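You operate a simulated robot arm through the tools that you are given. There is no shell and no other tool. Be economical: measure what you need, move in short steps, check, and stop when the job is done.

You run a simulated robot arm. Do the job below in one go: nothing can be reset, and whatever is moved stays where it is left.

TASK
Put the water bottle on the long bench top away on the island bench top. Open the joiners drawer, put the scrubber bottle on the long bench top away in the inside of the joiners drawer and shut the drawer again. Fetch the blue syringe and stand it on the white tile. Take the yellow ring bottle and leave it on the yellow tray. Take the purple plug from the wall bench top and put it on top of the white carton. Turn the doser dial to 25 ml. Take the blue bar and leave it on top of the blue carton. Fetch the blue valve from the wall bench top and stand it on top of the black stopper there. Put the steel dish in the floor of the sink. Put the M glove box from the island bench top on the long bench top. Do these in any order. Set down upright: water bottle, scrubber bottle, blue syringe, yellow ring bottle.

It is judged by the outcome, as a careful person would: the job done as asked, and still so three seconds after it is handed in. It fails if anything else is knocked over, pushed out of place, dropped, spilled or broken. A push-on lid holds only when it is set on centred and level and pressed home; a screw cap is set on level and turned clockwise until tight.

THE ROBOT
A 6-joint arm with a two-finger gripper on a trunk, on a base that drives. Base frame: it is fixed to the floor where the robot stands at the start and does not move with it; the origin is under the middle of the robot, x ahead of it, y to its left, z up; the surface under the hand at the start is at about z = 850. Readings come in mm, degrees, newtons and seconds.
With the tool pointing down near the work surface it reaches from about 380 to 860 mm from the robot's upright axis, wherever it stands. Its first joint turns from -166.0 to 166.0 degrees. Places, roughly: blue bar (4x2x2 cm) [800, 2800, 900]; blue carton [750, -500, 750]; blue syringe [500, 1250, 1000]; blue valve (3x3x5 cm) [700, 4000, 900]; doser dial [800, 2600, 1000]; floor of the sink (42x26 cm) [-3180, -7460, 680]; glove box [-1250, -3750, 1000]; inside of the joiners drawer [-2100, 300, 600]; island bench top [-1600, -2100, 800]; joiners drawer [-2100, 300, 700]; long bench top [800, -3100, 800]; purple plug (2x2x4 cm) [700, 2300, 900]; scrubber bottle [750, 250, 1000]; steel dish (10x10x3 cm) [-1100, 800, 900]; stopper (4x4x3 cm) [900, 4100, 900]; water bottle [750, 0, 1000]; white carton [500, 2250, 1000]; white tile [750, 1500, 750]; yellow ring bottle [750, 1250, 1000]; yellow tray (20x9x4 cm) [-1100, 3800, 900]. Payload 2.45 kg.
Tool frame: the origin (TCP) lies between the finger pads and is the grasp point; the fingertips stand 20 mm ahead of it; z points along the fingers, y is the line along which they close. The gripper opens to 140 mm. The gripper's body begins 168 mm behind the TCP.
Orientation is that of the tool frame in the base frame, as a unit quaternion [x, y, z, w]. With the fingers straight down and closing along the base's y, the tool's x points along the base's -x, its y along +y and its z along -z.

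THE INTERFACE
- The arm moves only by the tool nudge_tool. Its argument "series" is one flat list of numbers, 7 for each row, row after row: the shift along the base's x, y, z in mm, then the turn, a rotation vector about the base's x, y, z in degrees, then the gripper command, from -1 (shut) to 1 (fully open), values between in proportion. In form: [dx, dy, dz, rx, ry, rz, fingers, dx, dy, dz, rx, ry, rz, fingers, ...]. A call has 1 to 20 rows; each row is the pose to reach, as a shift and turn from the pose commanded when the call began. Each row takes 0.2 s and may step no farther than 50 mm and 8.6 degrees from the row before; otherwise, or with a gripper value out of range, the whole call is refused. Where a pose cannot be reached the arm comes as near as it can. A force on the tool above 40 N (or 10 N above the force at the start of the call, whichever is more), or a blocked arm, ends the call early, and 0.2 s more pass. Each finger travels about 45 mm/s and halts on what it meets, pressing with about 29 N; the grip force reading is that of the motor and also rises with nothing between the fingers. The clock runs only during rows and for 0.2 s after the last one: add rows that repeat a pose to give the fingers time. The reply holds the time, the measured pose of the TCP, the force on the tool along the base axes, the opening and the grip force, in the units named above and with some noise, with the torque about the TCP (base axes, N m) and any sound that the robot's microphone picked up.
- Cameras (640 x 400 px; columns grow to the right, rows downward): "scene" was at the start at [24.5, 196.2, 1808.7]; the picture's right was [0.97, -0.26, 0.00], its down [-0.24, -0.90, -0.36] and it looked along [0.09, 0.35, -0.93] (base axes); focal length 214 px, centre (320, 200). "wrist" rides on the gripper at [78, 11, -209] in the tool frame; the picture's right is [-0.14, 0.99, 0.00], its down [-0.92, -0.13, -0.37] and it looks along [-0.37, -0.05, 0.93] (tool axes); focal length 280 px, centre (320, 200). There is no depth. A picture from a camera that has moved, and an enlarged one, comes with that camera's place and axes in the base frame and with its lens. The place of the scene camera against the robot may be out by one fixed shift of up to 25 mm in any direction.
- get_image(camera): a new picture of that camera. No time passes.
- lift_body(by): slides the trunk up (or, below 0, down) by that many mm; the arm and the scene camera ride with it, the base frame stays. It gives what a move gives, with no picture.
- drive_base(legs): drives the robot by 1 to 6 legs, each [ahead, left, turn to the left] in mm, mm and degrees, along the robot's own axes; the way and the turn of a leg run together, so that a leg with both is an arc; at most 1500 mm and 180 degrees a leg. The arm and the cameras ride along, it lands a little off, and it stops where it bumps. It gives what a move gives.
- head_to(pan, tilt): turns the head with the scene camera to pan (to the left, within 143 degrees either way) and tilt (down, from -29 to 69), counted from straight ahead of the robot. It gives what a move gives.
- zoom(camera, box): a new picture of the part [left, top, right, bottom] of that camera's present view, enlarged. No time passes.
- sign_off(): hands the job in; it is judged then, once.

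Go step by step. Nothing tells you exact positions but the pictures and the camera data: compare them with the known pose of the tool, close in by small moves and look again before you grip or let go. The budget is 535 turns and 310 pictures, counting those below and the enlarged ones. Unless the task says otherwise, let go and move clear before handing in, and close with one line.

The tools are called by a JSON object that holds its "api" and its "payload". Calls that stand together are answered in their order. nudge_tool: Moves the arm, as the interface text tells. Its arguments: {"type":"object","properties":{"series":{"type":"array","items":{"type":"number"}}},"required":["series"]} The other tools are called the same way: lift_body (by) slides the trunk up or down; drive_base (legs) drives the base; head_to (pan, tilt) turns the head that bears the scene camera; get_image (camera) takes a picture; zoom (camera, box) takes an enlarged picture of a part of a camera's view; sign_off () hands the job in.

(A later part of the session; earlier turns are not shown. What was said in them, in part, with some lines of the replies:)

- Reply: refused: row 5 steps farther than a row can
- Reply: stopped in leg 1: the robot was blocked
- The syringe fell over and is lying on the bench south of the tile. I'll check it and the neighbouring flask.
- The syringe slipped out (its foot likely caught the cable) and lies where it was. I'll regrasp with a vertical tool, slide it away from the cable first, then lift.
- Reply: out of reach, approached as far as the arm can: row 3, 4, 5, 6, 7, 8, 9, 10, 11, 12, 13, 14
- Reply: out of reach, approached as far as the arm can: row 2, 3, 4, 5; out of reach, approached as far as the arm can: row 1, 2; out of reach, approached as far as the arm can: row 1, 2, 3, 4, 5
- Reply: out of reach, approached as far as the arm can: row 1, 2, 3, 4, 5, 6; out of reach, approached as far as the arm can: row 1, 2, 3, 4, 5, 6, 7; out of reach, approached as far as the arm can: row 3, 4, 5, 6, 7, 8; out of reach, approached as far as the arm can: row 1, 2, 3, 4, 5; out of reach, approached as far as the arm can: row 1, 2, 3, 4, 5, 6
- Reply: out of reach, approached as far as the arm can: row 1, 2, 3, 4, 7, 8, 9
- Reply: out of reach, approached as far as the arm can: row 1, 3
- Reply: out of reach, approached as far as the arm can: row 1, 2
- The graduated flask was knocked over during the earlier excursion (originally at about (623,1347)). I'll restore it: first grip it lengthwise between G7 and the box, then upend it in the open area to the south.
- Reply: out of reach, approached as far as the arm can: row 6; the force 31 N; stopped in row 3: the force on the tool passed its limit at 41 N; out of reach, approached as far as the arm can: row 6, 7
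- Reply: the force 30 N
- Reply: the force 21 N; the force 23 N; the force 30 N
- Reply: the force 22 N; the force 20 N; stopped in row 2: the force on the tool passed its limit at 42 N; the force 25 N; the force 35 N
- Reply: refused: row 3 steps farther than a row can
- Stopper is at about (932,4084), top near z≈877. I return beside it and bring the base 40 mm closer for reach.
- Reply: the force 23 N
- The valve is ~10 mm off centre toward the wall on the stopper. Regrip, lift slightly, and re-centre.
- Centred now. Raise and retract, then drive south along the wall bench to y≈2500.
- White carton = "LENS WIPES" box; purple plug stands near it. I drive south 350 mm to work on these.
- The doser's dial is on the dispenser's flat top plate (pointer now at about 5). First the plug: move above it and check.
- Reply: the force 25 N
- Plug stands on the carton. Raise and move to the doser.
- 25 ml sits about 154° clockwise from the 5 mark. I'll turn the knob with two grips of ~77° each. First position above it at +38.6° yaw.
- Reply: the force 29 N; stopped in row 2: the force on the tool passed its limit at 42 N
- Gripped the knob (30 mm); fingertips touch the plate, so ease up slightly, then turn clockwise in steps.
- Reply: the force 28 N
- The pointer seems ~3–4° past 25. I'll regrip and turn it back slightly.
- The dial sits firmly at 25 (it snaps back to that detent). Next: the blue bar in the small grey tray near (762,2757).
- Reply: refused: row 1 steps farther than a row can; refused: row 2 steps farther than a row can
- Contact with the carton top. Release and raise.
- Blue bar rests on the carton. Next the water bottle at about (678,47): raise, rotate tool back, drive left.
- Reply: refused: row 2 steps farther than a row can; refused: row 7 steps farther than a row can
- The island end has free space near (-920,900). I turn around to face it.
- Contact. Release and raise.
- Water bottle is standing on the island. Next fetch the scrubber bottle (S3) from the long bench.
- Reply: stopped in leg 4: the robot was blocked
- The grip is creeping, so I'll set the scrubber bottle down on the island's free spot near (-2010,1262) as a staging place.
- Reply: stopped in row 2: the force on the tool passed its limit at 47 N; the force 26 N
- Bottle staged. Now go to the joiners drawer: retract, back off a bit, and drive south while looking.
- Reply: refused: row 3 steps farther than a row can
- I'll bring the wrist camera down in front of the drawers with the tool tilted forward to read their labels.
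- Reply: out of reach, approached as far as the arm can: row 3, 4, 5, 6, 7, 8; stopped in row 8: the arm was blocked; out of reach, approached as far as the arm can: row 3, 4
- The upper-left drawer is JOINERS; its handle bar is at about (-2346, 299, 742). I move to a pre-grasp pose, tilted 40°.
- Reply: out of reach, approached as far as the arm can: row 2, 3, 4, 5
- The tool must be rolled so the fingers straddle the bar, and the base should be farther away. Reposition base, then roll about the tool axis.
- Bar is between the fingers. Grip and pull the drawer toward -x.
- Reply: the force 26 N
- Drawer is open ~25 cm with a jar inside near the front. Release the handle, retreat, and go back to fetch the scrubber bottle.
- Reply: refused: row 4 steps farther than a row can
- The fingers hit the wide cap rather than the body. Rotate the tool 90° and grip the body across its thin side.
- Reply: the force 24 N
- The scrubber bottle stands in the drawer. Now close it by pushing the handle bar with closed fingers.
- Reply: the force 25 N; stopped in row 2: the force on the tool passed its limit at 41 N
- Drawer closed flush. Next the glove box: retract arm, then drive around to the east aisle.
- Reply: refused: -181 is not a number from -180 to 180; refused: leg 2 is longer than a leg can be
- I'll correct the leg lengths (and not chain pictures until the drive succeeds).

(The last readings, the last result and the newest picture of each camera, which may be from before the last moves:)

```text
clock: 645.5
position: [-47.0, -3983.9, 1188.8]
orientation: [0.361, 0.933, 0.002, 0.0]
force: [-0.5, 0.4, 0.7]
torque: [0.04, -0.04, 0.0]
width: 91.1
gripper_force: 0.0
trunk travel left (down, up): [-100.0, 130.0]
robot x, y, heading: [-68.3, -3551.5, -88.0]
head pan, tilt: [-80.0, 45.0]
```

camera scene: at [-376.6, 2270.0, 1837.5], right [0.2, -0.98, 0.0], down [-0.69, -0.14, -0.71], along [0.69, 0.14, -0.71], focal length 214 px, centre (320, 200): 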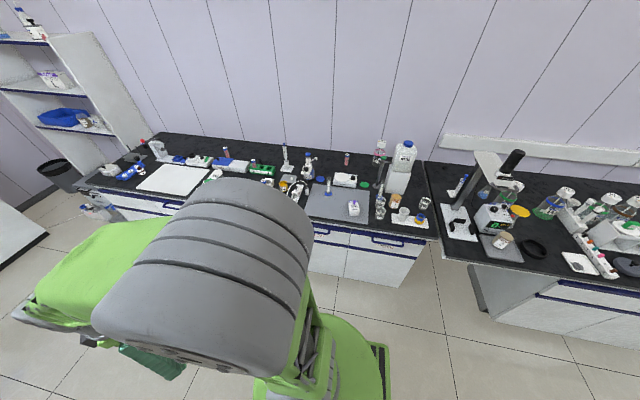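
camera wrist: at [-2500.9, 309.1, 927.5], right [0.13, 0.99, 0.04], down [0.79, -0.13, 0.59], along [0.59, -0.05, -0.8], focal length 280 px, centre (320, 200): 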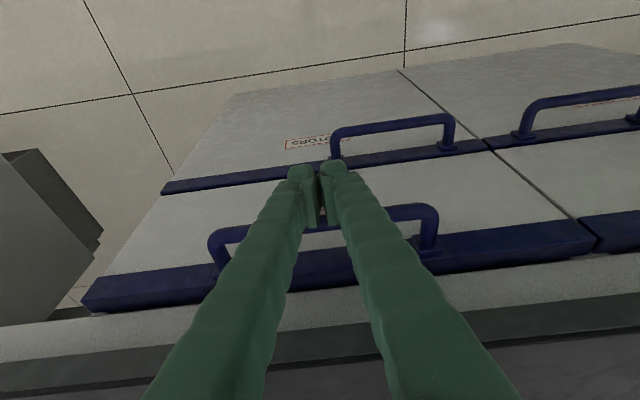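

{"api": "get_image", "payload": {"camera": "scene"}}

{"api": "head_to", "payload": {"pan": 80, "tilt": 45}}

{"api": "get_image", "payload": {"camera": "scene"}}

```text
61 pictures are left
camera scene: at [-5.2, -3572.9, 1837.5], right [-0.21, 0.98, 0.0], down [0.69, 0.15, -0.71], along [-0.69, -0.15, -0.71], focal length 214 px, centre (320, 200)
```

scene: 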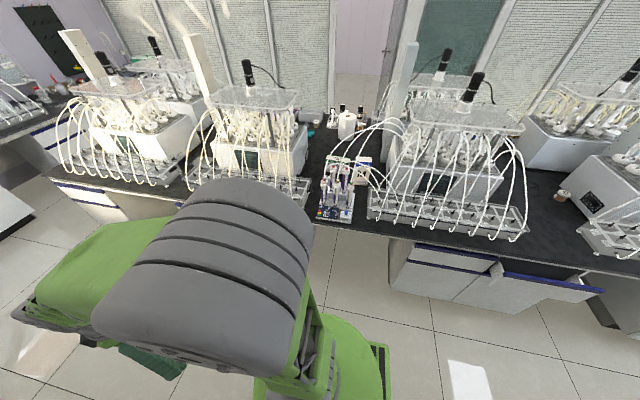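

```text
clock: 648.0
position: [-46.6, -3983.2, 1190.9]
orientation: [0.361, 0.933, 0.002, 0.0]
force: [-0.3, 0.4, 0.6]
torque: [-0.01, 0.01, 0.03]
width: 91.1
gripper_force: 0.1
trunk travel left (down, up): [-100.0, 130.0]
robot x, y, heading: [-68.5, -3552.3, -87.9]
head pan, tilt: [80.0, 45.0]
```

```text
60 pictures are left
camera scene: at [154.8, -3567.0, 1837.5], right [-0.14, -0.99, 0.0], down [-0.7, 0.1, -0.71], along [0.7, -0.1, -0.71], focal length 214 px, centre (320, 200)
```

scene: 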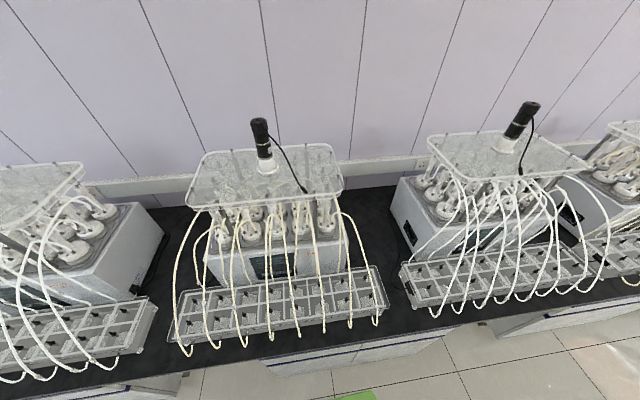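

{"api": "head_to", "payload": {"pan": -80, "tilt": 45}}

{"api": "zoom", "payload": {"camera": "scene", "box": [290, 90, 410, 230]}}

```text
clock: 650.5
position: [-47.7, -3982.8, 1189.9]
orientation: [0.361, 0.933, 0.002, 0.0]
force: [0.4, 1.2, -1.1]
torque: [-0.01, -0.01, 0.0]
width: 91.0
gripper_force: 0.1
trunk travel left (down, up): [-100.0, 130.0]
robot x, y, heading: [-62.9, -3549.5, -87.9]
head pan, tilt: [-80.0, 45.0]
```

```text
2.86 times, centred on (350, 160) of scene
camera zoom: at [-5.2, -3572.6, 1837.5], right [-0.21, 0.98, 0.0], down [0.69, 0.15, -0.71], along [-0.69, -0.15, -0.71], focal length 613 px, centre (234, 314)
```

zoom: 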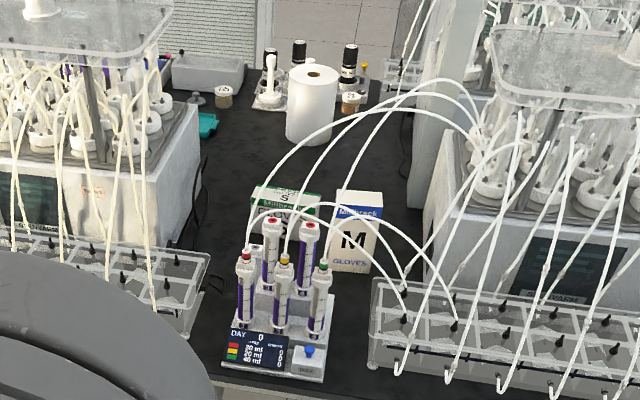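

The M glove box (blue label) stands upright behind tubing at about (-1180,-3540). I turn to face it and look from the wrist camera.

{"api": "drive_base", "payload": {"legs": [[0, 0, -92], [250, 0, 0]]}}

{"api": "nudge_tool", "payload": {"series": [-20, 0, 45, 0, 0, 0, 0.5, -40, 0, 85, 0, 0, 0, 0.7, -60, 0, 120, 0, 0, 0, 1]}}

{"api": "get_image", "payload": {"camera": "wrist"}}

```text
clock: 656.1
position: [-742.5, -3565.7, 1189.0]
orientation: [0.919, 0.395, 0.001, 0.002]
force: [-0.3, -0.1, 0.3]
torque: [0.02, -0.07, 0.0]
width: 90.9
gripper_force: 0.1
trunk travel left (down, up): [-100.0, 130.0]
robot x, y, heading: [-309.9, -3555.5, -179.2]
head pan, tilt: [-80.0, 45.0]
```

```text
clock: 657.0
position: [-800.5, -3565.3, 1309.4]
orientation: [0.919, 0.394, 0.002, 0.003]
force: [0.0, -0.5, 1.1]
torque: [0.04, 0.01, -0.03]
width: 140.1
gripper_force: 0.0
trunk travel left (down, up): [-100.0, 130.0]
robot x, y, heading: [-308.8, -3557.4, -179.2]
head pan, tilt: [-80.0, 45.0]
```

```text
58 pictures are left
camera wrist: at [-740.5, -3515.5, 1518.1], right [0.62, -0.78, 0.0], down [-0.73, -0.58, 0.37], along [-0.28, -0.23, -0.93], focal length 280 px, centre (320, 200)
```

wrist: 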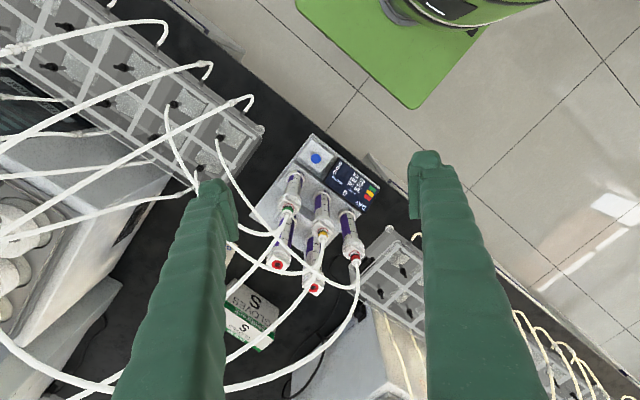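

{"api": "nudge_tool", "payload": {"series": [0, 0, 0, 0, 0, -7.7, 1, 0, 0, 0, 0, 0, -15.4, 1, 0, 0, 0, 0, 0, -23, 1, 0, 0, 0, 0, 0, -30.7, 1, 0, 0, 0, 0, 0, -38.4, 1, 0, 0, 0, 0, 0, -46, 1]}}

{"api": "get_image", "payload": {"camera": "wrist"}}

```text
clock: 658.4
position: [-801.9, -3564.9, 1309.5]
orientation: [1.0, 0.002, 0.001, 0.001]
force: [0.4, 0.9, 0.1]
torque: [0.03, 0.02, -0.01]
width: 140.4
gripper_force: 0.1
trunk travel left (down, up): [-100.0, 130.0]
robot x, y, heading: [-308.7, -3552.8, -179.4]
head pan, tilt: [-80.0, 45.0]
```

```text
57 pictures are left
camera wrist: at [-722.9, -3574.3, 1518.5], right [-0.13, -0.99, 0.0], down [-0.92, 0.12, 0.37], along [-0.36, 0.05, -0.93], focal length 280 px, centre (320, 200)
```

wrist: 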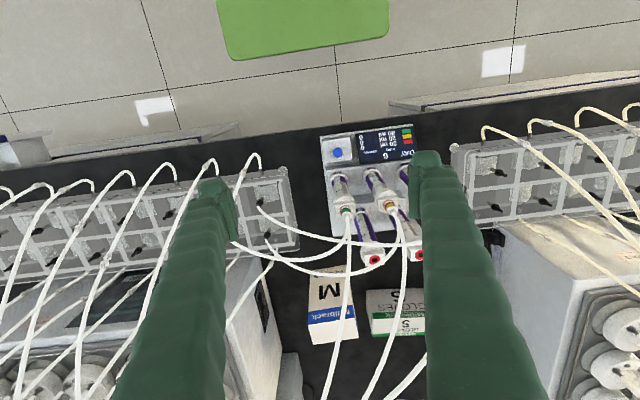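

{"api": "zoom", "payload": {"camera": "wrist", "box": [220, 190, 440, 400]}}

{"api": "nudge_tool", "payload": {"series": [0, -45, 0, 0, 0, 0, 1, 0, -90, 0, 0, 0, 0, 1, 0, -135, 0, 0, 0, 0, 1]}}

{"api": "zoom", "payload": {"camera": "wrist", "box": [160, 190, 380, 400]}}

```text
1.90 times, centred on (330, 295) of wrist
camera zoom: at [-722.9, -3574.3, 1518.5], right [-0.13, -0.99, 0.0], down [-0.92, 0.12, 0.37], along [-0.36, 0.05, -0.93], focal length 534 px, centre (301, 19)
```

zoom: 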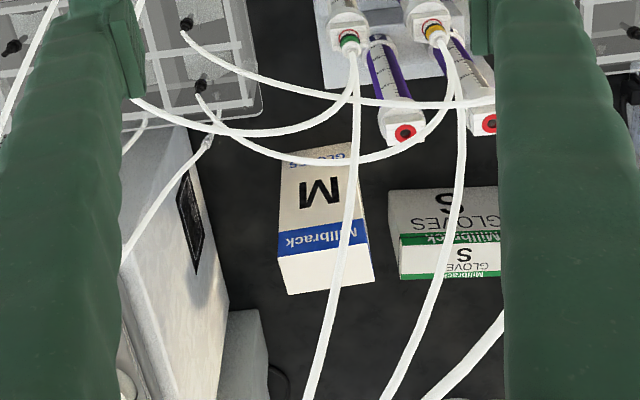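

```text
clock: 659.1
position: [-801.2, -3702.4, 1309.1]
orientation: [1.0, 0.003, 0.001, 0.002]
force: [0.1, -0.2, -0.5]
torque: [0.01, 0.0, -0.02]
width: 139.9
gripper_force: 0.1
trunk travel left (down, up): [-100.0, 130.0]
robot x, y, heading: [-312.2, -3554.1, -179.3]
head pan, tilt: [-80.0, 45.0]
```

```text
1.90 times, centred on (270, 295) of wrist
camera zoom: at [-723.5, -3710.6, 1518.2], right [-0.13, -0.99, 0.0], down [-0.92, 0.12, 0.37], along [-0.36, 0.05, -0.93], focal length 534 px, centre (415, 19)
```

zoom: 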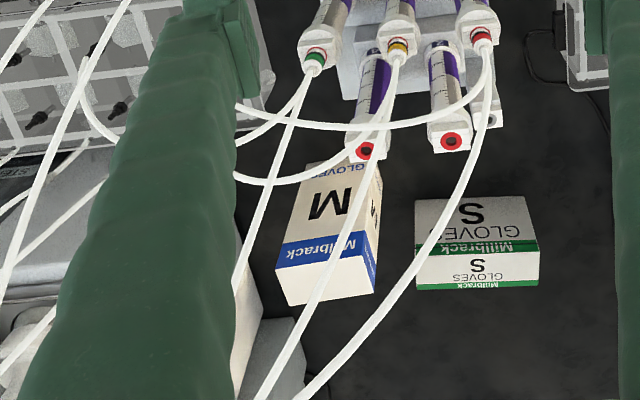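

M's top is at about (-1218,-3539,1048), with tubing arching above. I bring the base closer and rotate the tool so the fingers close front-to-back, staying high.

{"api": "drive_base", "payload": {"legs": [[120, 0, 0]]}}

{"api": "nudge_tool", "payload": {"series": [0, 15, 40, 0, 0, 8.2, 0.5, 0, 30, 80, 0, 0, 16.4, 0.2, -10, 60, 100, 0, 0, 24.6, 0.2, -30, 95, 100, 0, 0, 32.8, 0.2, -50, 130, 100, 0, 0, 41, 0.2, -90, 150, 100, 0, 0, 49.2, 0.2, -135, 163, 100, 0, 0, 57.4, 0.2, -180, 163, 100, 0, 0, 65.6, 0.2, -225, 163, 100, 0, 0, 73.8, 0.2, -265, 163, 100, 0, 0, 82, 0.2, -295, 163, 100, 0, 0, 90, 0.2]}}

{"api": "get_image", "payload": {"camera": "wrist"}}

```text
clock: 660.4
position: [-922.6, -3701.0, 1309.2]
orientation: [1.0, 0.004, 0.001, 0.002]
force: [-1.4, 0.4, -0.5]
torque: [-0.01, -0.1, 0.02]
width: 139.8
gripper_force: 0.0
trunk travel left (down, up): [-100.0, 130.0]
robot x, y, heading: [-434.6, -3560.6, -179.5]
head pan, tilt: [-80.0, 45.0]
```

```text
clock: 662.8
position: [-1175.3, -3540.0, 1390.6]
orientation: [0.704, 0.71, 0.0, -0.001]
force: [1.9, 0.0, 0.2]
torque: [0.0, 0.19, 0.02]
width: 84.0
gripper_force: 0.1
out of reach, approached as far as the arm can: row 10, 11
trunk travel left (down, up): [-100.0, 130.0]
robot x, y, heading: [-433.2, -3554.1, -179.2]
head pan, tilt: [-80.0, 45.0]
```

```text
54 pictures are left
camera wrist: at [-1163.4, -3461.3, 1599.0], right [0.99, -0.13, 0.0], down [-0.12, -0.92, 0.37], along [-0.05, -0.36, -0.93], focal length 280 px, centre (320, 200)
```

wrist: 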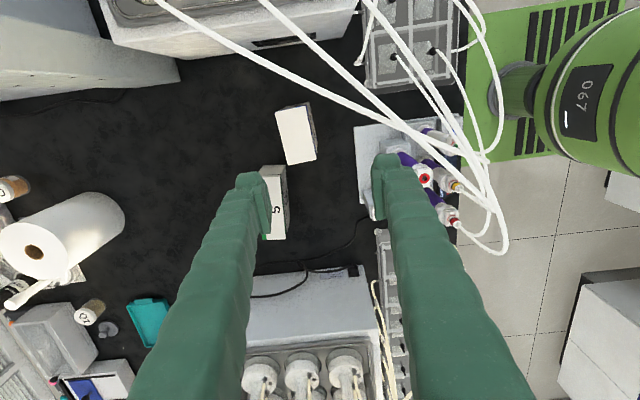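

From above, the tubes pass north-east of the M box, ~100 mm off its axis. I raise the trunk (for a steeper forearm) and turn the tool so the camera is on the south side.

{"api": "lift_body", "payload": {"by": 130}}

{"api": "nudge_tool", "payload": {"series": [0, 0, 0, 0, 0, -8.2, 0.2, 0, 0, 0, 0, 0, -16.4, 0.2, 0, 0, 0, 0, 0, -24.6, 0.2, 0, 0, 0, 0, 0, -32.8, 0.2, 0, 0, 0, 0, 0, -41, 0.2, 0, 0, 0, 0, 0, -49.2, 0.2, 0, 0, 0, 0, 0, -57.4, 0.2, 0, 0, 0, 0, 0, -65.6, 0.2, 0, 0, 0, 0, 0, -73.8, 0.2, 0, 0, 0, 0, 0, -82, 0.2, 0, 0, 0, 0, 0, -90, 0.2]}}

{"api": "nudge_tool", "payload": {"series": [0, 0, 0, 0, 0, -8.2, 0.2, 0, 0, 0, 0, 0, -16.4, 0.2, 0, 0, 0, 0, 0, -24.6, 0.2, 0, 0, 0, 0, 0, -32.8, 0.2, 0, 0, 0, 0, 0, -41, 0.2, 0, 0, 0, 0, 0, -49.2, 0.2, 0, 0, 0, 0, 0, -57.4, 0.2, 0, 0, 0, 0, 0, -65.6, 0.2, 0, 0, 0, 0, 0, -73.8, 0.2, 0, 0, 0, 0, 0, -82, 0.2, 0, 0, 0, 0, 0, -90, 0.2]}}

```text
clock: 664.4
position: [-1178.4, -3539.8, 1516.9]
orientation: [0.704, 0.71, 0.002, 0.0]
force: [0.0, 0.2, 0.5]
torque: [0.0, -0.01, -0.02]
width: 84.0
gripper_force: 0.0
trunk travel left (down, up): [-230.0, 0.0]
robot x, y, heading: [-434.1, -3553.6, -179.3]
head pan, tilt: [-80.0, 45.0]
```

```text
clock: 666.8
position: [-1178.9, -3540.3, 1516.6]
orientation: [1.0, 0.002, 0.0, 0.002]
force: [0.1, -0.1, -0.2]
torque: [0.01, 0.05, -0.03]
width: 84.1
gripper_force: 0.1
trunk travel left (down, up): [-230.0, 0.0]
robot x, y, heading: [-430.5, -3555.1, -179.5]
head pan, tilt: [-80.0, 45.0]
```

```text
clock: 669.2
position: [-1177.6, -3539.9, 1517.1]
orientation: [0.708, -0.706, -0.001, 0.002]
force: [0.1, -0.6, 0.2]
torque: [0.03, 0.01, 0.01]
width: 84.0
gripper_force: 0.1
trunk travel left (down, up): [-230.0, 0.0]
robot x, y, heading: [-433.9, -3557.9, -178.9]
head pan, tilt: [-80.0, 45.0]
```

{"api": "nudge_tool", "payload": {"series": [-10, 0, -45, 0, 0, 0, 0.2, -20, 0, -90, 0, 0, 0, 0.2, -30, 0, -135, 0, 0, 0, 0.2, -40, 0, -180, 0, 0, 0, 0.2]}}

{"api": "get_image", "payload": {"camera": "wrist"}}

{"api": "get_image", "payload": {"camera": "scene"}}

```text
clock: 670.2
position: [-1218.6, -3539.0, 1335.2]
orientation: [0.709, -0.705, -0.001, 0.002]
force: [0.0, -0.2, 0.0]
torque: [0.02, -0.07, 0.0]
width: 83.9
gripper_force: 0.1
trunk travel left (down, up): [-230.0, 0.0]
robot x, y, heading: [-429.3, -3558.5, -179.5]
head pan, tilt: [-80.0, 45.0]
```

```text
53 pictures are left
camera wrist: at [-1228.0, -3616.9, 1544.2], right [-0.99, 0.13, 0.0], down [0.12, 0.92, 0.37], along [0.04, 0.36, -0.93], focal length 280 px, centre (320, 200)
```

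wrist: 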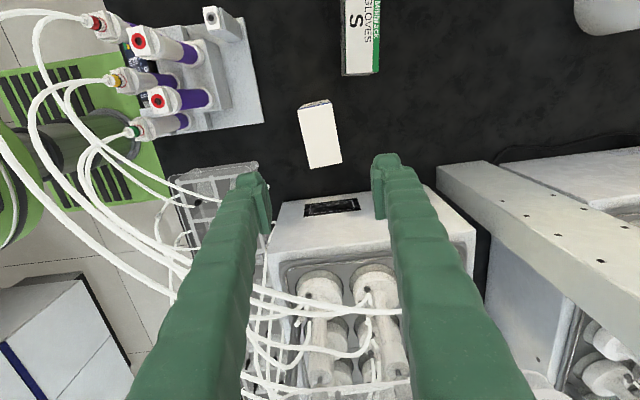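

```text
52 pictures are left
camera scene: at [-455.7, -3615.3, 1967.5], right [0.98, 0.19, 0.0], down [0.13, -0.69, -0.71], along [-0.13, 0.69, -0.71], focal length 214 px, centre (320, 200)
```

scene: 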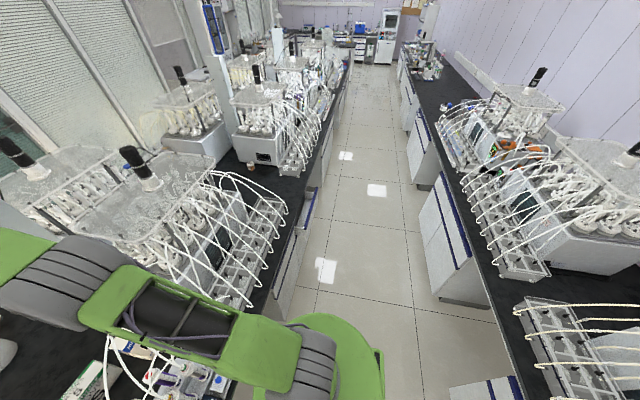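

The path straight down to M is free. Descend along its axis.

{"api": "nudge_tool", "payload": {"series": [-2, -5, -40, 0, 0, 0, 0.3, -4, -9, -80, 0, 0, 0, 0.3, -4, -9, -120, 0, 0, 0, 0.3, -4, -9, -160, 0, 0, 0, 0.3, -4, -9, -200, 0, 0, 0, 0.3]}}

{"api": "get_image", "payload": {"camera": "wrist"}}

```text
clock: 671.4
position: [-1222.9, -3548.1, 1136.8]
orientation: [0.709, -0.705, -0.001, 0.002]
force: [-0.6, -0.5, 0.4]
torque: [0.0, -0.02, -0.01]
width: 90.9
gripper_force: 0.0
trunk travel left (down, up): [-230.0, 0.0]
robot x, y, heading: [-435.1, -3552.0, -179.0]
head pan, tilt: [-80.0, 45.0]
```

```text
51 pictures are left
camera wrist: at [-1232.7, -3625.7, 1345.8], right [-0.99, 0.13, 0.0], down [0.12, 0.92, 0.37], along [0.04, 0.36, -0.93], focal length 280 px, centre (320, 200)
```

wrist: 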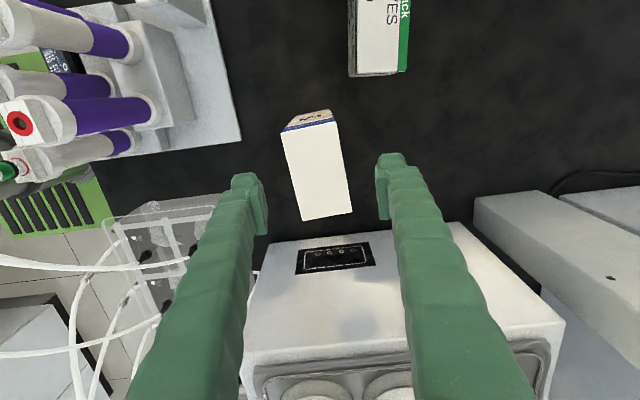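

{"api": "nudge_tool", "payload": {"series": [1, 2, -40, 0, 0, 0, 0.3, 1, 2, -80, 0, 0, 0, 0.3, 1, 2, -115, 0, 0, 0, 0.3, 1, 2, -140, 0, 0, 0, 0.3]}}

{"api": "nudge_tool", "payload": {"series": [0, 0, 0, 0, 0, 0, 0, 0, 0, 0, 0, 0, 0, -0.5, 0, 0, 0, 0, 0, 0, -1, 0, 0, 0, 0, 0, 0, -1]}}

{"api": "get_image", "payload": {"camera": "wrist"}}

```text
clock: 672.4
position: [-1220.8, -3546.4, 996.6]
orientation: [0.709, -0.705, -0.001, 0.001]
force: [-0.9, -0.2, -0.1]
torque: [-0.01, -0.04, -0.02]
width: 91.0
gripper_force: 0.0
trunk travel left (down, up): [-230.0, 0.0]
robot x, y, heading: [-431.1, -3552.5, -179.2]
head pan, tilt: [-80.0, 45.0]
```

```text
clock: 673.4
position: [-1220.9, -3546.8, 998.0]
orientation: [0.71, -0.705, -0.001, 0.002]
force: [0.7, 0.5, -0.9]
torque: [0.04, 0.02, 0.07]
width: 62.9
gripper_force: 28.9
trunk travel left (down, up): [-230.0, 0.0]
robot x, y, heading: [-429.4, -3556.0, -179.2]
head pan, tilt: [-80.0, 45.0]
```

```text
50 pictures are left
camera wrist: at [-1230.4, -3623.7, 1206.2], right [-0.99, 0.13, 0.0], down [0.12, 0.92, 0.37], along [0.04, 0.36, -0.93], focal length 280 px, centre (320, 200)
```

wrist: 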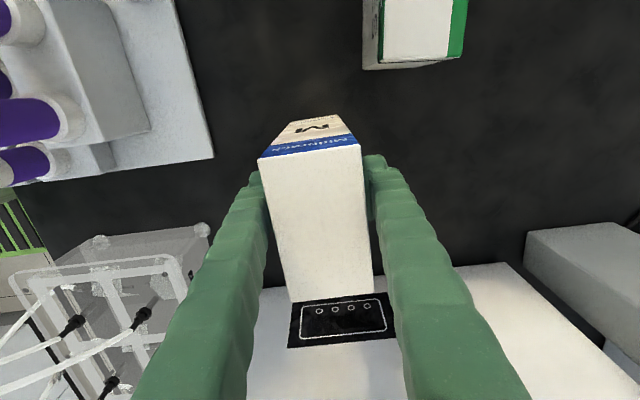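

Gripped. Lift straight up high, then back the base away with the arm extended.

{"api": "nudge_tool", "payload": {"series": [0, 0, 15, 0, 0, 0, -1, 0, 0, 40, 0, 0, 0, -1, 0, 0, 80, 0, 0, 0, -1, 0, 0, 120, 0, 0, 0, -1, 0, 0, 160, 0, 0, 0, -1, 0, 0, 200, 0, 0, 0, -1, 0, 0, 240, 0, 0, 0, -1, 0, 0, 280, 0, 0, 0, -1, 0, 0, 320, 0, 0, 0, -1, 0, 0, 360, 0, 0, 0, -1, 5, 0, 400, 0, 0, 0, -1, 15, 0, 440, 0, 0, 0, -1, 30, 0, 480, 0, 0, 0, -1, 42, 0, 512, 0, 0, 0, -1]}}

{"api": "get_image", "payload": {"camera": "wrist"}}

```text
clock: 676.4
position: [-1179.1, -3546.9, 1509.8]
orientation: [0.71, -0.704, -0.001, 0.002]
force: [0.1, -0.4, -4.1]
torque: [-0.03, 0.03, 0.01]
width: 62.6
gripper_force: 29.1
trunk travel left (down, up): [-230.0, 0.0]
robot x, y, heading: [-433.6, -3558.6, -179.1]
head pan, tilt: [-80.0, 45.0]
```

```text
49 pictures are left
camera wrist: at [-1188.3, -3624.2, 1717.6], right [-0.99, 0.13, 0.0], down [0.12, 0.92, 0.37], along [0.05, 0.36, -0.93], focal length 280 px, centre (320, 200)
```

wrist: 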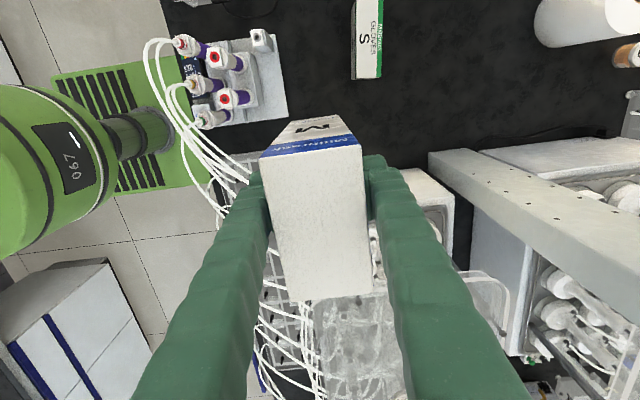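

{"api": "drive_base", "payload": {"legs": [[-370, 0, 0]]}}

{"api": "nudge_tool", "payload": {"series": [40, 0, 0, 0, 0, 0, -1, 80, 0, 0, 0, 0, 0, -1, 120, 0, -10, 0, 0, 0, -1, 160, 0, -30, 0, 0, 0, -1, 195, 0, -60, 0, 0, 0, -1, 225, 0, -95, 0, 0, 0, -1, 250, 0, -135, 0, 0, 0, -1, 270, 0, -175, 0, 0, 0, -1, 285, 0, -215, 0, 0, 0, -1, 295, 0, -255, 0, 0, 0, -1]}}

{"api": "lift_body", "payload": {"by": -130}}

```text
clock: 678.7
position: [-812.0, -3545.1, 1509.3]
orientation: [0.711, -0.703, -0.001, 0.002]
force: [0.2, -0.2, -4.3]
torque: [-0.03, 0.06, 0.0]
width: 62.5
gripper_force: 28.9
trunk travel left (down, up): [-230.0, 0.0]
robot x, y, heading: [-64.2, -3550.0, -179.3]
head pan, tilt: [-80.0, 45.0]
```

```text
clock: 680.9
position: [-519.1, -3544.7, 1253.8]
orientation: [0.711, -0.703, 0.0, 0.002]
force: [-0.3, -0.2, -4.3]
torque: [0.02, -0.03, 0.02]
width: 62.6
gripper_force: 28.6
trunk travel left (down, up): [-230.0, 0.0]
robot x, y, heading: [-64.0, -3548.5, -179.3]
head pan, tilt: [-80.0, 45.0]
```

```text
clock: 682.5
position: [-517.8, -3544.9, 1125.5]
orientation: [0.71, -0.704, -0.001, 0.002]
force: [-1.5, 0.3, -4.4]
torque: [-0.03, 0.0, -0.02]
width: 62.4
gripper_force: 28.5
trunk travel left (down, up): [-100.0, 130.0]
robot x, y, heading: [-63.3, -3548.8, -179.0]
head pan, tilt: [-80.0, 45.0]
```

{"api": "nudge_tool", "payload": {"series": [0, 0, 40, 0, 0, 0, -1, 0, 0, 80, 0, 0, 0, -1]}}

{"api": "drive_base", "payload": {"legs": [[0, 0, -91], [1450, 60, 0], [1450, 0, 0], [1050, 0, 0], [0, 0, -90]]}}

{"api": "get_image", "payload": {"camera": "wrist"}}

```text
clock: 683.1
position: [-517.4, -3545.2, 1205.2]
orientation: [0.711, -0.703, -0.001, 0.001]
force: [0.3, -0.2, -3.7]
torque: [-0.02, -0.03, 0.03]
width: 62.7
gripper_force: 28.9
trunk travel left (down, up): [-100.0, 130.0]
robot x, y, heading: [-65.4, -3548.6, -178.7]
head pan, tilt: [-80.0, 45.0]
```

```text
clock: 709.8
position: [444.5, 349.4, 1204.7]
orientation: [0.72, 0.694, 0.001, 0.0]
force: [0.4, 0.0, -4.2]
torque: [0.05, -0.01, 0.01]
width: 62.5
gripper_force: 29.2
trunk travel left (down, up): [-100.0, 130.0]
robot x, y, heading: [-9.0, 378.1, -1.6]
head pan, tilt: [-80.0, 45.0]
```

```text
48 pictures are left
camera wrist: at [458.2, 427.3, 1412.8], right [0.98, -0.17, 0.0], down [-0.16, -0.92, 0.37], along [-0.06, -0.36, -0.93], focal length 280 px, centre (320, 200)
```

wrist: 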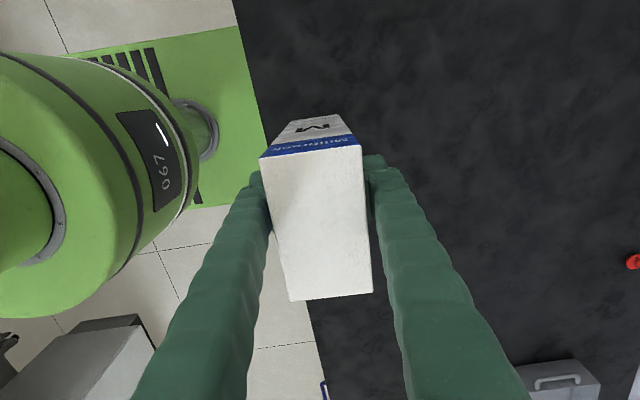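

{"api": "nudge_tool", "payload": {"series": [45, 0, 0, 0, 0, 0, -1, 90, 0, 0, 0, 0, 0, -1, 135, 0, 0, 0, 0, 0, -1, 180, 0, 0, 0, 0, 0, -1, 205, 0, -35, 0, 0, 0, -1, 205, 0, -80, 0, 0, 0, -1, 205, 0, -125, 0, 0, 0, -1, 205, 0, -170, 0, 0, 0, -1, 205, 0, -195, 0, 0, 0, -1]}}

{"api": "nudge_tool", "payload": {"series": [0, 0, -4, 0, 0, 0, -1, 0, 0, -8, 0, 0, 0, -1, 0, 0, -12, 0, 0, 0, -1, 0, 0, -14, 0, 0, 0, -1]}}

```text
clock: 711.8
position: [649.7, 350.5, 1009.3]
orientation: [0.72, 0.694, 0.002, 0.001]
force: [0.7, -0.9, -3.6]
torque: [0.07, 0.02, 0.04]
width: 62.8
gripper_force: 28.9
trunk travel left (down, up): [-100.0, 130.0]
robot x, y, heading: [-8.9, 377.8, -2.1]
head pan, tilt: [-80.0, 45.0]
```

```text
clock: 712.8
position: [651.4, 349.2, 998.5]
orientation: [0.72, 0.694, 0.004, 0.004]
force: [-0.6, 2.3, 18.3]
torque: [-0.89, 0.27, -0.07]
width: 62.4
gripper_force: 29.0
trunk travel left (down, up): [-100.0, 130.0]
robot x, y, heading: [-8.6, 377.8, -1.9]
head pan, tilt: [-80.0, 45.0]
```

{"api": "nudge_tool", "payload": {"series": [0, 0, 1, 0, 0, 0, -1, 0, 0, 1, 0, 0, 0, 0, 0, 0, 1, 0, 0, 0, 0.3, 0, 0, 1, 0, 0, 0, 0.3, 0, 0, 40, 0, 0, 0, 0.3, 0, 0, 85, 0, 0, 0, 0.3, 0, 0, 130, 0, 0, 0, 0.3, 0, 0, 175, 0, 0, 0, 0.3, 0, 0, 210, 0, 0, 0, 0.3]}}

{"api": "get_image", "payload": {"camera": "wrist"}}

```text
clock: 714.8
position: [650.3, 349.0, 1206.6]
orientation: [0.72, 0.694, 0.002, 0.001]
force: [0.9, -0.3, 0.2]
torque: [0.01, -0.01, 0.02]
width: 91.0
gripper_force: 0.0
trunk travel left (down, up): [-100.0, 130.0]
robot x, y, heading: [-8.0, 378.3, -1.9]
head pan, tilt: [-80.0, 45.0]
```

```text
47 pictures are left
camera wrist: at [662.8, 427.4, 1414.5], right [0.98, -0.17, 0.0], down [-0.16, -0.92, 0.37], along [-0.06, -0.36, -0.93], focal length 280 px, centre (320, 200)
```

wrist: 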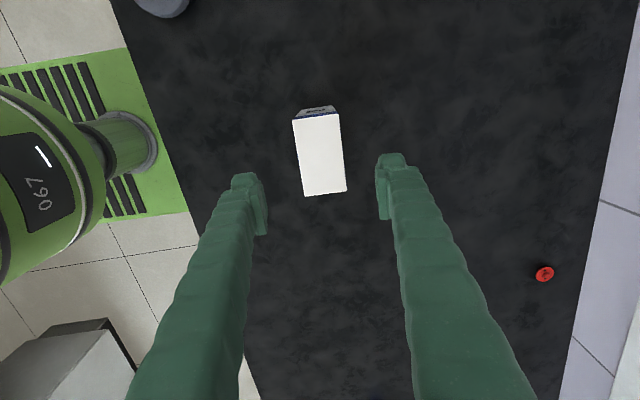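

Glove box is on the long bench. Now the steel dish: retract, turn to the island.

{"api": "nudge_tool", "payload": {"series": [-45, 5, 0, 0, 0, 0, 0.3, -90, 10, 0, 0, 0, 0, 0.3, -135, 15, 0, 0, 0, 0, 0.3, -180, 20, 0, 0, 0, 0, 0.3, -210, 25, 0, 0, 0, 0, 0.3]}}

{"api": "drive_base", "payload": {"legs": [[-150, 0, 0], [0, 410, 0], [0, 0, -178], [200, 0, 0]]}}

{"api": "nudge_tool", "payload": {"series": [0, 0, 0, 0, 0, -8.2, 0.6, 0, 0, 0, 0, 0, -16.4, 1, 0, 0, 0, 0, 0, -24.6, 1, 0, 0, 0, 0, 0, -32.8, 1, 0, 0, 0, 0, 0, -41, 1, 0, 0, 0, 0, 0, -49.2, 1, 0, 0, 0, 0, 0, -57.4, 1, 0, 0, 0, 0, 0, -65.6, 1, 0, 0, 0, 0, 0, -73.8, 1, 0, 0, 0, 0, 0, -82, 1, 0, 0, 0, 0, 0, -90, 1]}}

```text
clock: 716.0
position: [438.4, 374.3, 1205.1]
orientation: [0.72, 0.694, 0.003, 0.001]
force: [0.7, 0.3, -0.6]
torque: [0.03, -0.04, -0.03]
width: 91.0
gripper_force: 0.0
trunk travel left (down, up): [-100.0, 130.0]
robot x, y, heading: [-7.1, 375.5, -2.0]
head pan, tilt: [-80.0, 45.0]
```

```text
clock: 729.5
position: [-794.6, 770.3, 1204.6]
orientation: [0.713, -0.702, -0.001, 0.002]
force: [-0.6, 0.2, -0.6]
torque: [-0.01, -0.07, 0.0]
width: 90.9
gripper_force: 0.1
trunk travel left (down, up): [-100.0, 130.0]
robot x, y, heading: [-349.9, 791.9, -179.0]
head pan, tilt: [-80.0, 45.0]
```

```text
clock: 731.9
position: [-790.1, 809.2, 1202.5]
orientation: [-0.016, 1.0, -0.015, -0.003]
force: [0.2, 0.5, -0.6]
torque: [0.03, 0.02, 0.0]
width: 139.9
gripper_force: 0.0
out of reach, approached as far as the arm can: row 10, 11
trunk travel left (down, up): [-100.0, 130.0]
robot x, y, heading: [-346.3, 787.2, -178.9]
head pan, tilt: [-80.0, 45.0]
```

{"api": "nudge_tool", "payload": {"series": [0, -4, 0, 0, 0, 8.2, 1, 0, -8, 0, 0, 0, 16.4, 1, 0, -12, 0, 0, 0, 24.6, 1, 0, -16, 0, 0, 0, 32.8, 1, 0, -20, 0, 0, 0, 41, 1, 0, -20, 0, 0, 0, 49.2, 1, 0, -20, 0, 0, 0, 57.4, 1, 0, -20, 0, 0, 0, 65.6, 1, 0, -20, 0, 0, 0, 73.8, 1, 0, -20, 0, 0, 0, 82, 1, 0, -20, 0, 0, 0, 90, 1]}}

{"api": "nudge_tool", "payload": {"series": [-40, 0, 0, 0, 0, 8.2, 1, -80, 0, 0, 0, 0, 16.4, 1, -120, 0, 0, 0, 0, 24.6, 1, -160, 0, 0, 0, 0, 32.8, 1, -200, 0, 0, 0, 0, 41, 1, -230, 0, 0, 0, 0, 49.2, 1, -230, 0, 0, 0, 0, 57.4, 1, -230, 0, 0, 0, 0, 65.6, 1, -230, 0, 0, 0, 0, 73.8, 1, -230, 0, 0, 0, 0, 82, 1, -230, 0, 0, 0, 0, 90, 1]}}

{"api": "get_image", "payload": {"camera": "wrist"}}

```text
clock: 734.3
position: [-791.3, 787.4, 1203.2]
orientation: [0.713, -0.701, -0.001, 0.002]
force: [0.4, -0.6, 0.8]
torque: [-0.01, 0.02, 0.03]
width: 140.2
gripper_force: 0.2
trunk travel left (down, up): [-100.0, 130.0]
robot x, y, heading: [-346.6, 790.2, -179.1]
head pan, tilt: [-80.0, 45.0]
```

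```text
clock: 736.7
position: [-1021.9, 788.4, 1203.4]
orientation: [1.0, 0.008, 0.001, 0.001]
force: [0.5, 0.6, -1.1]
torque: [0.0, 0.01, 0.03]
width: 139.7
gripper_force: 0.1
trunk travel left (down, up): [-100.0, 130.0]
robot x, y, heading: [-344.9, 788.0, -179.0]
head pan, tilt: [-80.0, 45.0]
```

```text
46 pictures are left
camera wrist: at [-943.2, 779.7, 1411.3], right [-0.12, -0.99, 0.0], down [-0.92, 0.11, 0.37], along [-0.36, 0.04, -0.93], focal length 280 px, centre (320, 200)
```

wrist: 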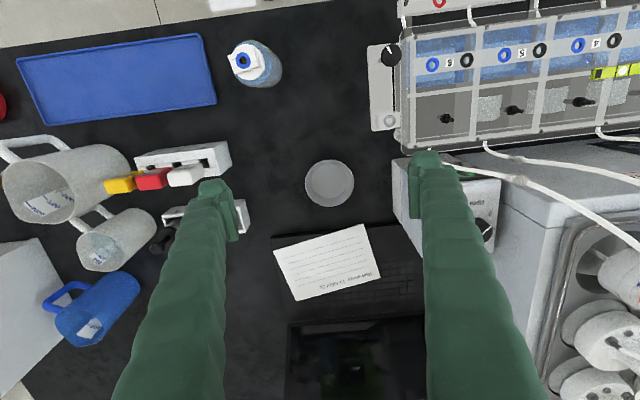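

{"api": "nudge_tool", "payload": {"series": [-35, -3, -30, 0, 0, 0, 0.9, -70, -5, -60, 0, 0, 0, 0.9, -97, -7, -95, 0, 0, 0, 0.9, -97, -7, -140, 0, 0, 0, 0.9, -97, -7, -185, 0, 0, 0, 0.9, -97, -7, -230, 0, 0, 0, 0.9]}}

{"api": "get_image", "payload": {"camera": "wrist"}}

```text
clock: 738.1
position: [-1118.8, 781.4, 972.2]
orientation: [1.0, 0.007, 0.001, 0.002]
force: [0.0, 0.1, 0.2]
torque: [0.06, -0.01, -0.04]
width: 133.2
gripper_force: 0.1
trunk travel left (down, up): [-100.0, 130.0]
robot x, y, heading: [-348.8, 789.6, -178.7]
head pan, tilt: [-80.0, 45.0]
```

```text
45 pictures are left
camera wrist: at [-1041.2, 772.4, 1181.1], right [-0.12, -0.99, 0.0], down [-0.92, 0.12, 0.37], along [-0.36, 0.04, -0.93], focal length 280 px, centre (320, 200)
```

wrist: 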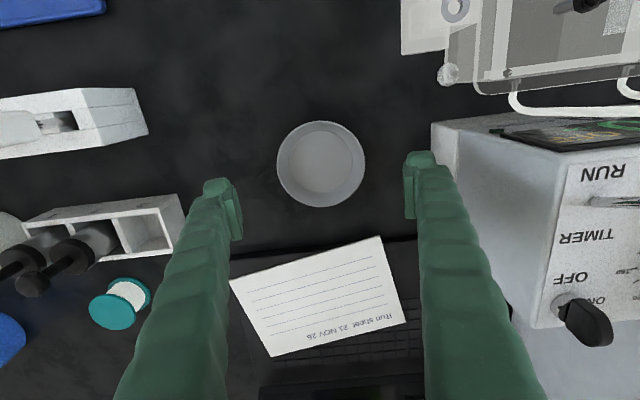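

{"api": "nudge_tool", "payload": {"series": [4, -1, -45, 0, 0, 0, 0.9, 4, -1, -85, 0, 0, 0, 0.9, 4, -1, -98, 0, 0, 0, 0.9, 4, -1, -98, 0, 0, 0, 0.5, 4, -1, -98, 0, 0, 0, 0.2, 4, -1, -98, 0, 0, 0, -0.5, 4, -1, -98, 0, 0, 0, -1]}}

{"api": "get_image", "payload": {"camera": "wrist"}}

```text
clock: 739.7
position: [-1113.4, 779.6, 873.7]
orientation: [1.0, 0.006, 0.001, 0.002]
force: [0.8, -0.3, -0.6]
torque: [0.01, 0.01, 0.03]
width: 96.1
gripper_force: 28.9
trunk travel left (down, up): [-100.0, 130.0]
robot x, y, heading: [-348.8, 790.1, -178.9]
head pan, tilt: [-80.0, 45.0]
```

```text
44 pictures are left
camera wrist: at [-1036.0, 771.6, 1083.4], right [-0.12, -0.99, 0.0], down [-0.92, 0.12, 0.37], along [-0.36, 0.04, -0.93], focal length 280 px, centre (320, 200)
```

wrist: 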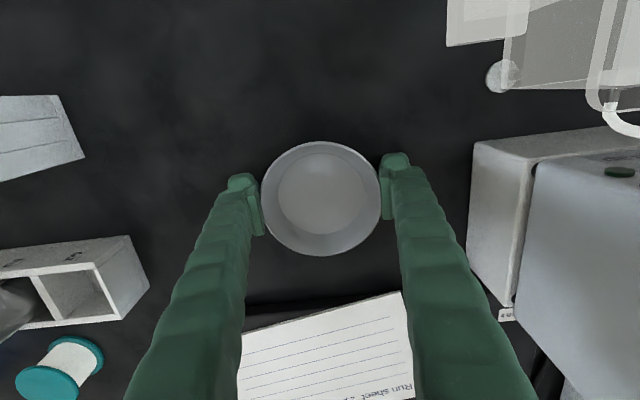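

{"api": "nudge_tool", "payload": {"series": [0, 0, 15, 0, 0, 0, -1, 0, 0, 45, 0, 0, 0, -1, 0, 0, 90, 0, 0, 0, -1, 0, 0, 135, 0, 0, 0, -1, 0, 0, 180, 0, 0, 0, -1, 0, 0, 225, 0, 0, 0, -1, 0, 0, 270, 0, 0, 0, -1, 30, 0, 305, 0, 0, 0, -1, 70, 0, 325, 0, 0, 0, -1, 110, 0, 330, 0, 0, 0, -1, 150, 0, 330, 0, 0, 0, -1, 195, 0, 330, 0, 0, 0, -1, 240, 0, 330, 0, 0, 0, -1, 285, 0, 330, 0, 0, 0, -1, 320, 0, 330, 0, 0, 0, -1]}}

{"api": "get_image", "payload": {"camera": "wrist"}}

```text
clock: 742.9
position: [-794.8, 779.7, 1204.2]
orientation: [1.0, 0.008, 0.001, 0.001]
force: [0.7, 0.3, -0.8]
torque: [-0.01, 0.01, -0.01]
width: 95.5
gripper_force: 29.3
trunk travel left (down, up): [-100.0, 130.0]
robot x, y, heading: [-343.1, 793.0, -178.9]
head pan, tilt: [-80.0, 45.0]
```

```text
43 pictures are left
camera wrist: at [-715.9, 771.1, 1412.4], right [-0.12, -0.99, 0.0], down [-0.92, 0.12, 0.37], along [-0.36, 0.04, -0.93], focal length 280 px, centre (320, 200)
```

wrist: 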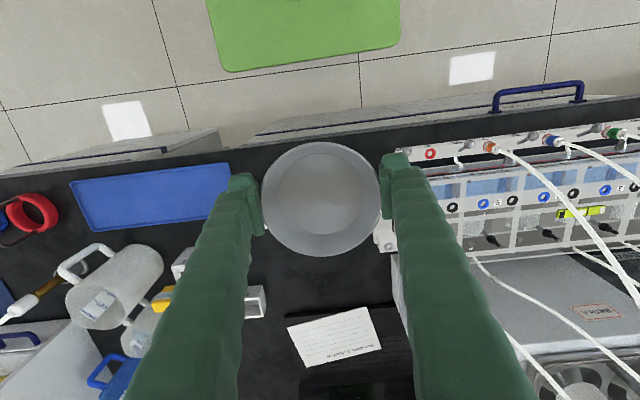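

Dish held. Drive north around the island and into the west aisle.

{"api": "drive_base", "payload": {"legs": [[0, 0, -91], [1440, 0, 0], [0, 1480, 0], [0, 970, 0], [0, 0, 180]]}}

{"api": "drive_base", "payload": {"legs": [[1500, 0, 0], [1500, 0, 0], [1500, 0, 0]]}}

{"api": "head_to", "payload": {"pan": 0, "tilt": 20}}

{"api": "get_image", "payload": {"camera": "scene"}}

```text
clock: 782.4
position: [-2799.9, 1743.3, 1203.7]
orientation: [0.704, 0.711, 0.002, 0.0]
force: [0.1, 0.8, -2.1]
torque: [0.02, -0.03, 0.01]
width: 95.4
gripper_force: 28.7
trunk travel left (down, up): [-100.0, 130.0]
robot x, y, heading: [-2807.2, 2195.6, -89.1]
head pan, tilt: [-80.0, 45.0]
```

```text
clock: 803.8
position: [-2767.7, -2742.4, 1202.0]
orientation: [0.704, 0.71, 0.002, 0.001]
force: [0.4, 0.2, -1.0]
torque: [0.0, -0.02, 0.0]
width: 95.2
gripper_force: 29.2
trunk travel left (down, up): [-100.0, 130.0]
robot x, y, heading: [-2774.6, -2290.2, -89.4]
head pan, tilt: [-80.0, 45.0]
```

```text
clock: 805.3
position: [-2768.1, -2742.5, 1203.9]
orientation: [0.704, 0.71, 0.002, 0.0]
force: [-0.6, 0.4, -1.2]
torque: [0.02, 0.01, -0.03]
width: 95.3
gripper_force: 29.3
trunk travel left (down, up): [-100.0, 130.0]
robot x, y, heading: [-2775.3, -2288.6, -88.9]
head pan, tilt: [0.0, 20.0]
```

```text
42 pictures are left
camera scene: at [-2634.4, -2391.2, 1876.2], right [-1.0, -0.01, 0.0], down [0.0, 0.34, -0.94], along [0.01, -0.94, -0.34], focal length 214 px, centre (320, 200)
```

scene: 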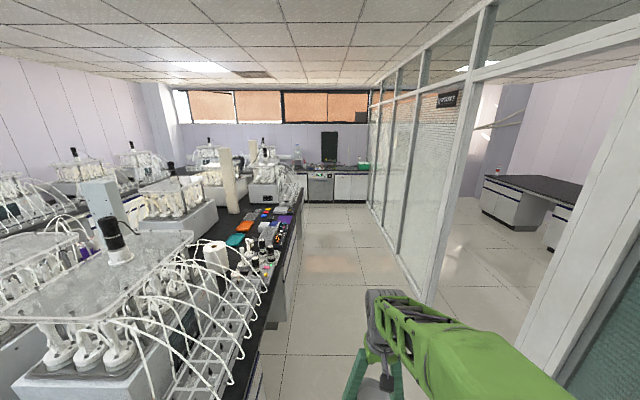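

{"api": "drive_base", "payload": {"legs": [[1480, 0, 0], [1450, -190, 0], [1250, -190, 0]]}}

{"api": "head_to", "payload": {"pan": 0, "tilt": 40}}

{"api": "get_image", "payload": {"camera": "scene"}}

```text
clock: 825.5
position: [-3152.5, -6921.6, 1203.2]
orientation: [0.712, 0.702, 0.002, 0.0]
force: [-0.3, -0.5, -1.1]
torque: [0.05, 0.01, 0.04]
width: 95.3
gripper_force: 28.7
trunk travel left (down, up): [-100.0, 130.0]
robot x, y, heading: [-3150.8, -6470.7, -90.4]
head pan, tilt: [0.0, 20.0]
```

```text
clock: 826.3
position: [-3152.1, -6922.4, 1203.4]
orientation: [0.713, 0.702, 0.002, 0.0]
force: [-0.5, -0.1, -1.0]
torque: [0.03, 0.01, 0.03]
width: 95.3
gripper_force: 28.8
trunk travel left (down, up): [-100.0, 130.0]
robot x, y, heading: [-3150.1, -6475.1, -90.5]
head pan, tilt: [0.0, 40.0]
```

```text
41 pictures are left
camera scene: at [-3010.8, -6566.6, 1844.9], right [-1.0, 0.01, 0.0], down [0.01, 0.64, -0.77], along [-0.01, -0.77, -0.64], focal length 214 px, centre (320, 200)
```

scene: 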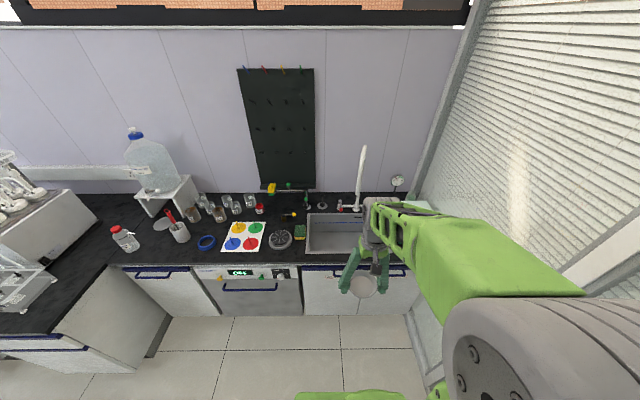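

{"api": "drive_base", "payload": {"legs": [[320, 0, 0]]}}

{"api": "get_image", "payload": {"camera": "wrist"}}

```text
clock: 828.5
position: [-3156.7, -7240.9, 1204.2]
orientation: [0.713, 0.701, 0.003, 0.001]
force: [-0.3, -0.5, -0.8]
torque: [0.01, -0.02, -0.03]
width: 95.0
gripper_force: 28.8
trunk travel left (down, up): [-100.0, 130.0]
robot x, y, heading: [-3154.9, -6790.9, -90.6]
head pan, tilt: [0.0, 40.0]
```

```text
40 pictures are left
camera wrist: at [-3144.7, -7163.4, 1412.0], right [0.99, -0.15, 0.0], down [-0.14, -0.92, 0.37], along [-0.05, -0.36, -0.93], focal length 280 px, centre (320, 200)
```

wrist: 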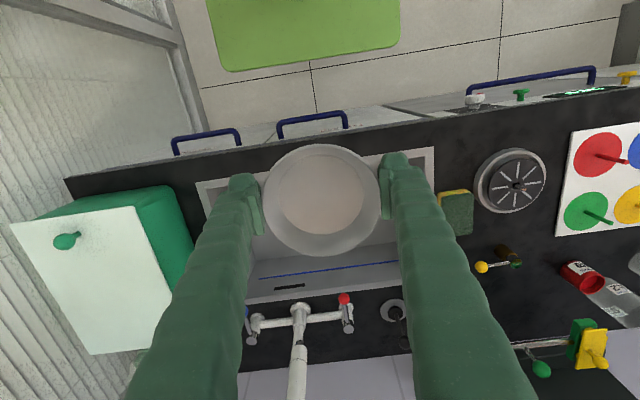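

{"api": "nudge_tool", "payload": {"series": [-4, -45, 0, 0, 0, 0, -1, -8, -90, 0, 0, 0, 0, -1, -12, -135, 0, 0, 0, 0, -1, -17, -180, 0, 0, 0, 0, -1, -21, -214, -20, 0, 0, 0, -1, -21, -214, -65, 0, 0, 0, -1, -21, -214, -110, 0, 0, 0, -1, -21, -214, -155, 0, 0, 0, -1, -21, -214, -200, 0, 0, 0, -1, -21, -214, -245, 0, 0, 0, -1]}}

{"api": "get_image", "payload": {"camera": "wrist"}}

```text
clock: 830.7
position: [-3178.3, -7454.9, 956.6]
orientation: [0.713, 0.701, 0.001, 0.0]
force: [0.6, 0.1, -0.3]
torque: [0.03, 0.03, -0.02]
width: 98.2
gripper_force: 29.3
trunk travel left (down, up): [-100.0, 130.0]
robot x, y, heading: [-3156.8, -6793.0, -90.5]
head pan, tilt: [0.0, 40.0]
```

```text
39 pictures are left
camera wrist: at [-3165.3, -7376.4, 1166.2], right [0.99, -0.15, 0.0], down [-0.14, -0.92, 0.37], along [-0.05, -0.36, -0.93], focal length 280 px, centre (320, 200)
```

wrist: 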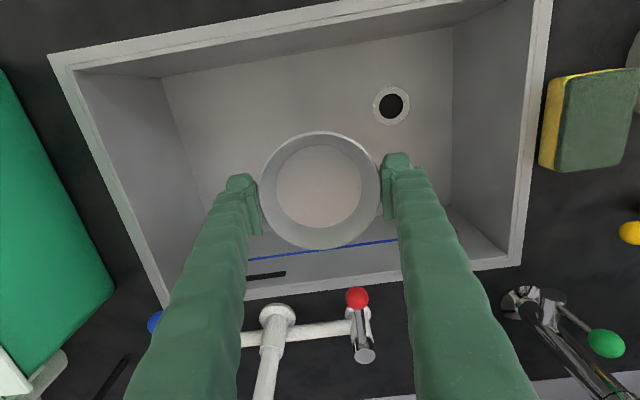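

{"api": "nudge_tool", "payload": {"series": [0, 0, -45, 0, 0, 0, -1, 0, 0, -90, 0, 0, 0, -1, 0, 0, -135, 0, 0, 0, -1, 0, 0, -180, 0, 0, 0, -1, 0, 0, -215, 0, 0, 0, -1]}}

{"api": "nudge_tool", "payload": {"series": [0, 0, -4, 0, 0, 0, -1, 0, 0, -8, 0, 0, 0, -1, 0, 0, -12, 0, 0, 0, -1, 0, 0, -16, 0, 0, 0, -1, 0, 0, -20, 0, 0, 0, -1, 0, 0, -24, 0, 0, 0, -1, 0, 0, -28, 0, 0, 0, -1, 0, 0, -32, 0, 0, 0, -1, 0, 0, -36, 0, 0, 0, -1, 0, 0, -40, 0, 0, 0, -1]}}

```text
clock: 831.9
position: [-3179.3, -7455.6, 743.5]
orientation: [0.713, 0.702, 0.002, 0.001]
force: [0.0, -1.0, -1.2]
torque: [0.02, 0.0, 0.01]
width: 98.0
gripper_force: 29.3
trunk travel left (down, up): [-100.0, 130.0]
robot x, y, heading: [-3154.7, -6789.9, -90.6]
head pan, tilt: [0.0, 40.0]
```

```text
clock: 834.1
position: [-3177.3, -7454.9, 706.4]
orientation: [0.713, 0.701, 0.001, 0.002]
force: [-1.3, 4.1, 30.7]
torque: [0.63, -1.05, 0.12]
width: 98.0
gripper_force: 29.4
trunk travel left (down, up): [-100.0, 130.0]
robot x, y, heading: [-3152.1, -6790.5, -90.3]
head pan, tilt: [0.0, 40.0]
```

Dish touches the sink floor. Release and raise.

{"api": "nudge_tool", "payload": {"series": [0, 0, 2, 0, 0, 0, -1, 0, 0, 3, 0, 0, 0, 0.5, 0, 0, 3, 0, 0, 0, 0.7, 0, 0, 3, 0, 0, 0, 0.8, 0, 0, 35, 0, 0, 0, 0.8, 0, 0, 80, 0, 0, 0, 0.8, 0, 0, 125, 0, 0, 0, 0.8, 0, 0, 170, 0, 0, 0, 0.8, 0, 0, 215, 0, 0, 0, 0.8, 0, 0, 260, 0, 0, 0, 0.8, 0, 0, 305, 0, 0, 0, 0.8]}}

{"api": "get_image", "payload": {"camera": "wrist"}}

```text
clock: 836.5
position: [-3178.1, -7451.7, 1009.0]
orientation: [0.713, 0.701, 0.002, 0.001]
force: [-0.3, 0.3, 0.6]
torque: [-0.02, 0.0, -0.03]
width: 125.9
gripper_force: 0.1
trunk travel left (down, up): [-100.0, 130.0]
robot x, y, heading: [-3154.1, -6789.4, -90.6]
head pan, tilt: [0.0, 40.0]
```

```text
38 pictures are left
camera wrist: at [-3165.9, -7374.9, 1217.9], right [0.99, -0.15, 0.0], down [-0.14, -0.92, 0.37], along [-0.05, -0.36, -0.93], focal length 280 px, centre (320, 200)
```

wrist: 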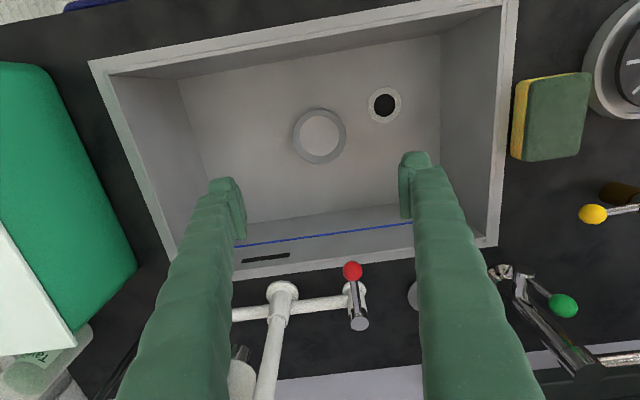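

All placed. Move the arm clear and hand in.

{"api": "nudge_tool", "payload": {"series": [0, 30, 35, 0, 0, 0, 0.8, 0, 60, 70, 0, 0, 0, 0.8, 0, 90, 105, 0, 0, 0, 0.8, 0, 125, 140, 0, 0, 0, 0.8, 0, 165, 165, 0, 0, 0, 0.8]}}

{"api": "sign_off", "payload": {}}

```text
clock: 837.7
position: [-3177.5, -7289.4, 1174.5]
orientation: [0.713, 0.701, 0.001, 0.002]
force: [0.1, -0.1, 0.8]
torque: [-0.09, -0.03, -0.02]
width: 126.2
gripper_force: 0.1
trunk travel left (down, up): [-100.0, 130.0]
robot x, y, heading: [-3153.4, -6790.6, -90.7]
head pan, tilt: [0.0, 40.0]
```

```text
The job is handed in.
```

All ten tasks are done and the job is handed in. I knocked over one small graduated flask by the stirrer along the way and stood it back up at about its original spot. The yellow tray shifted about 8 mm, and the yellow ring bottle stands on the tray's rims.
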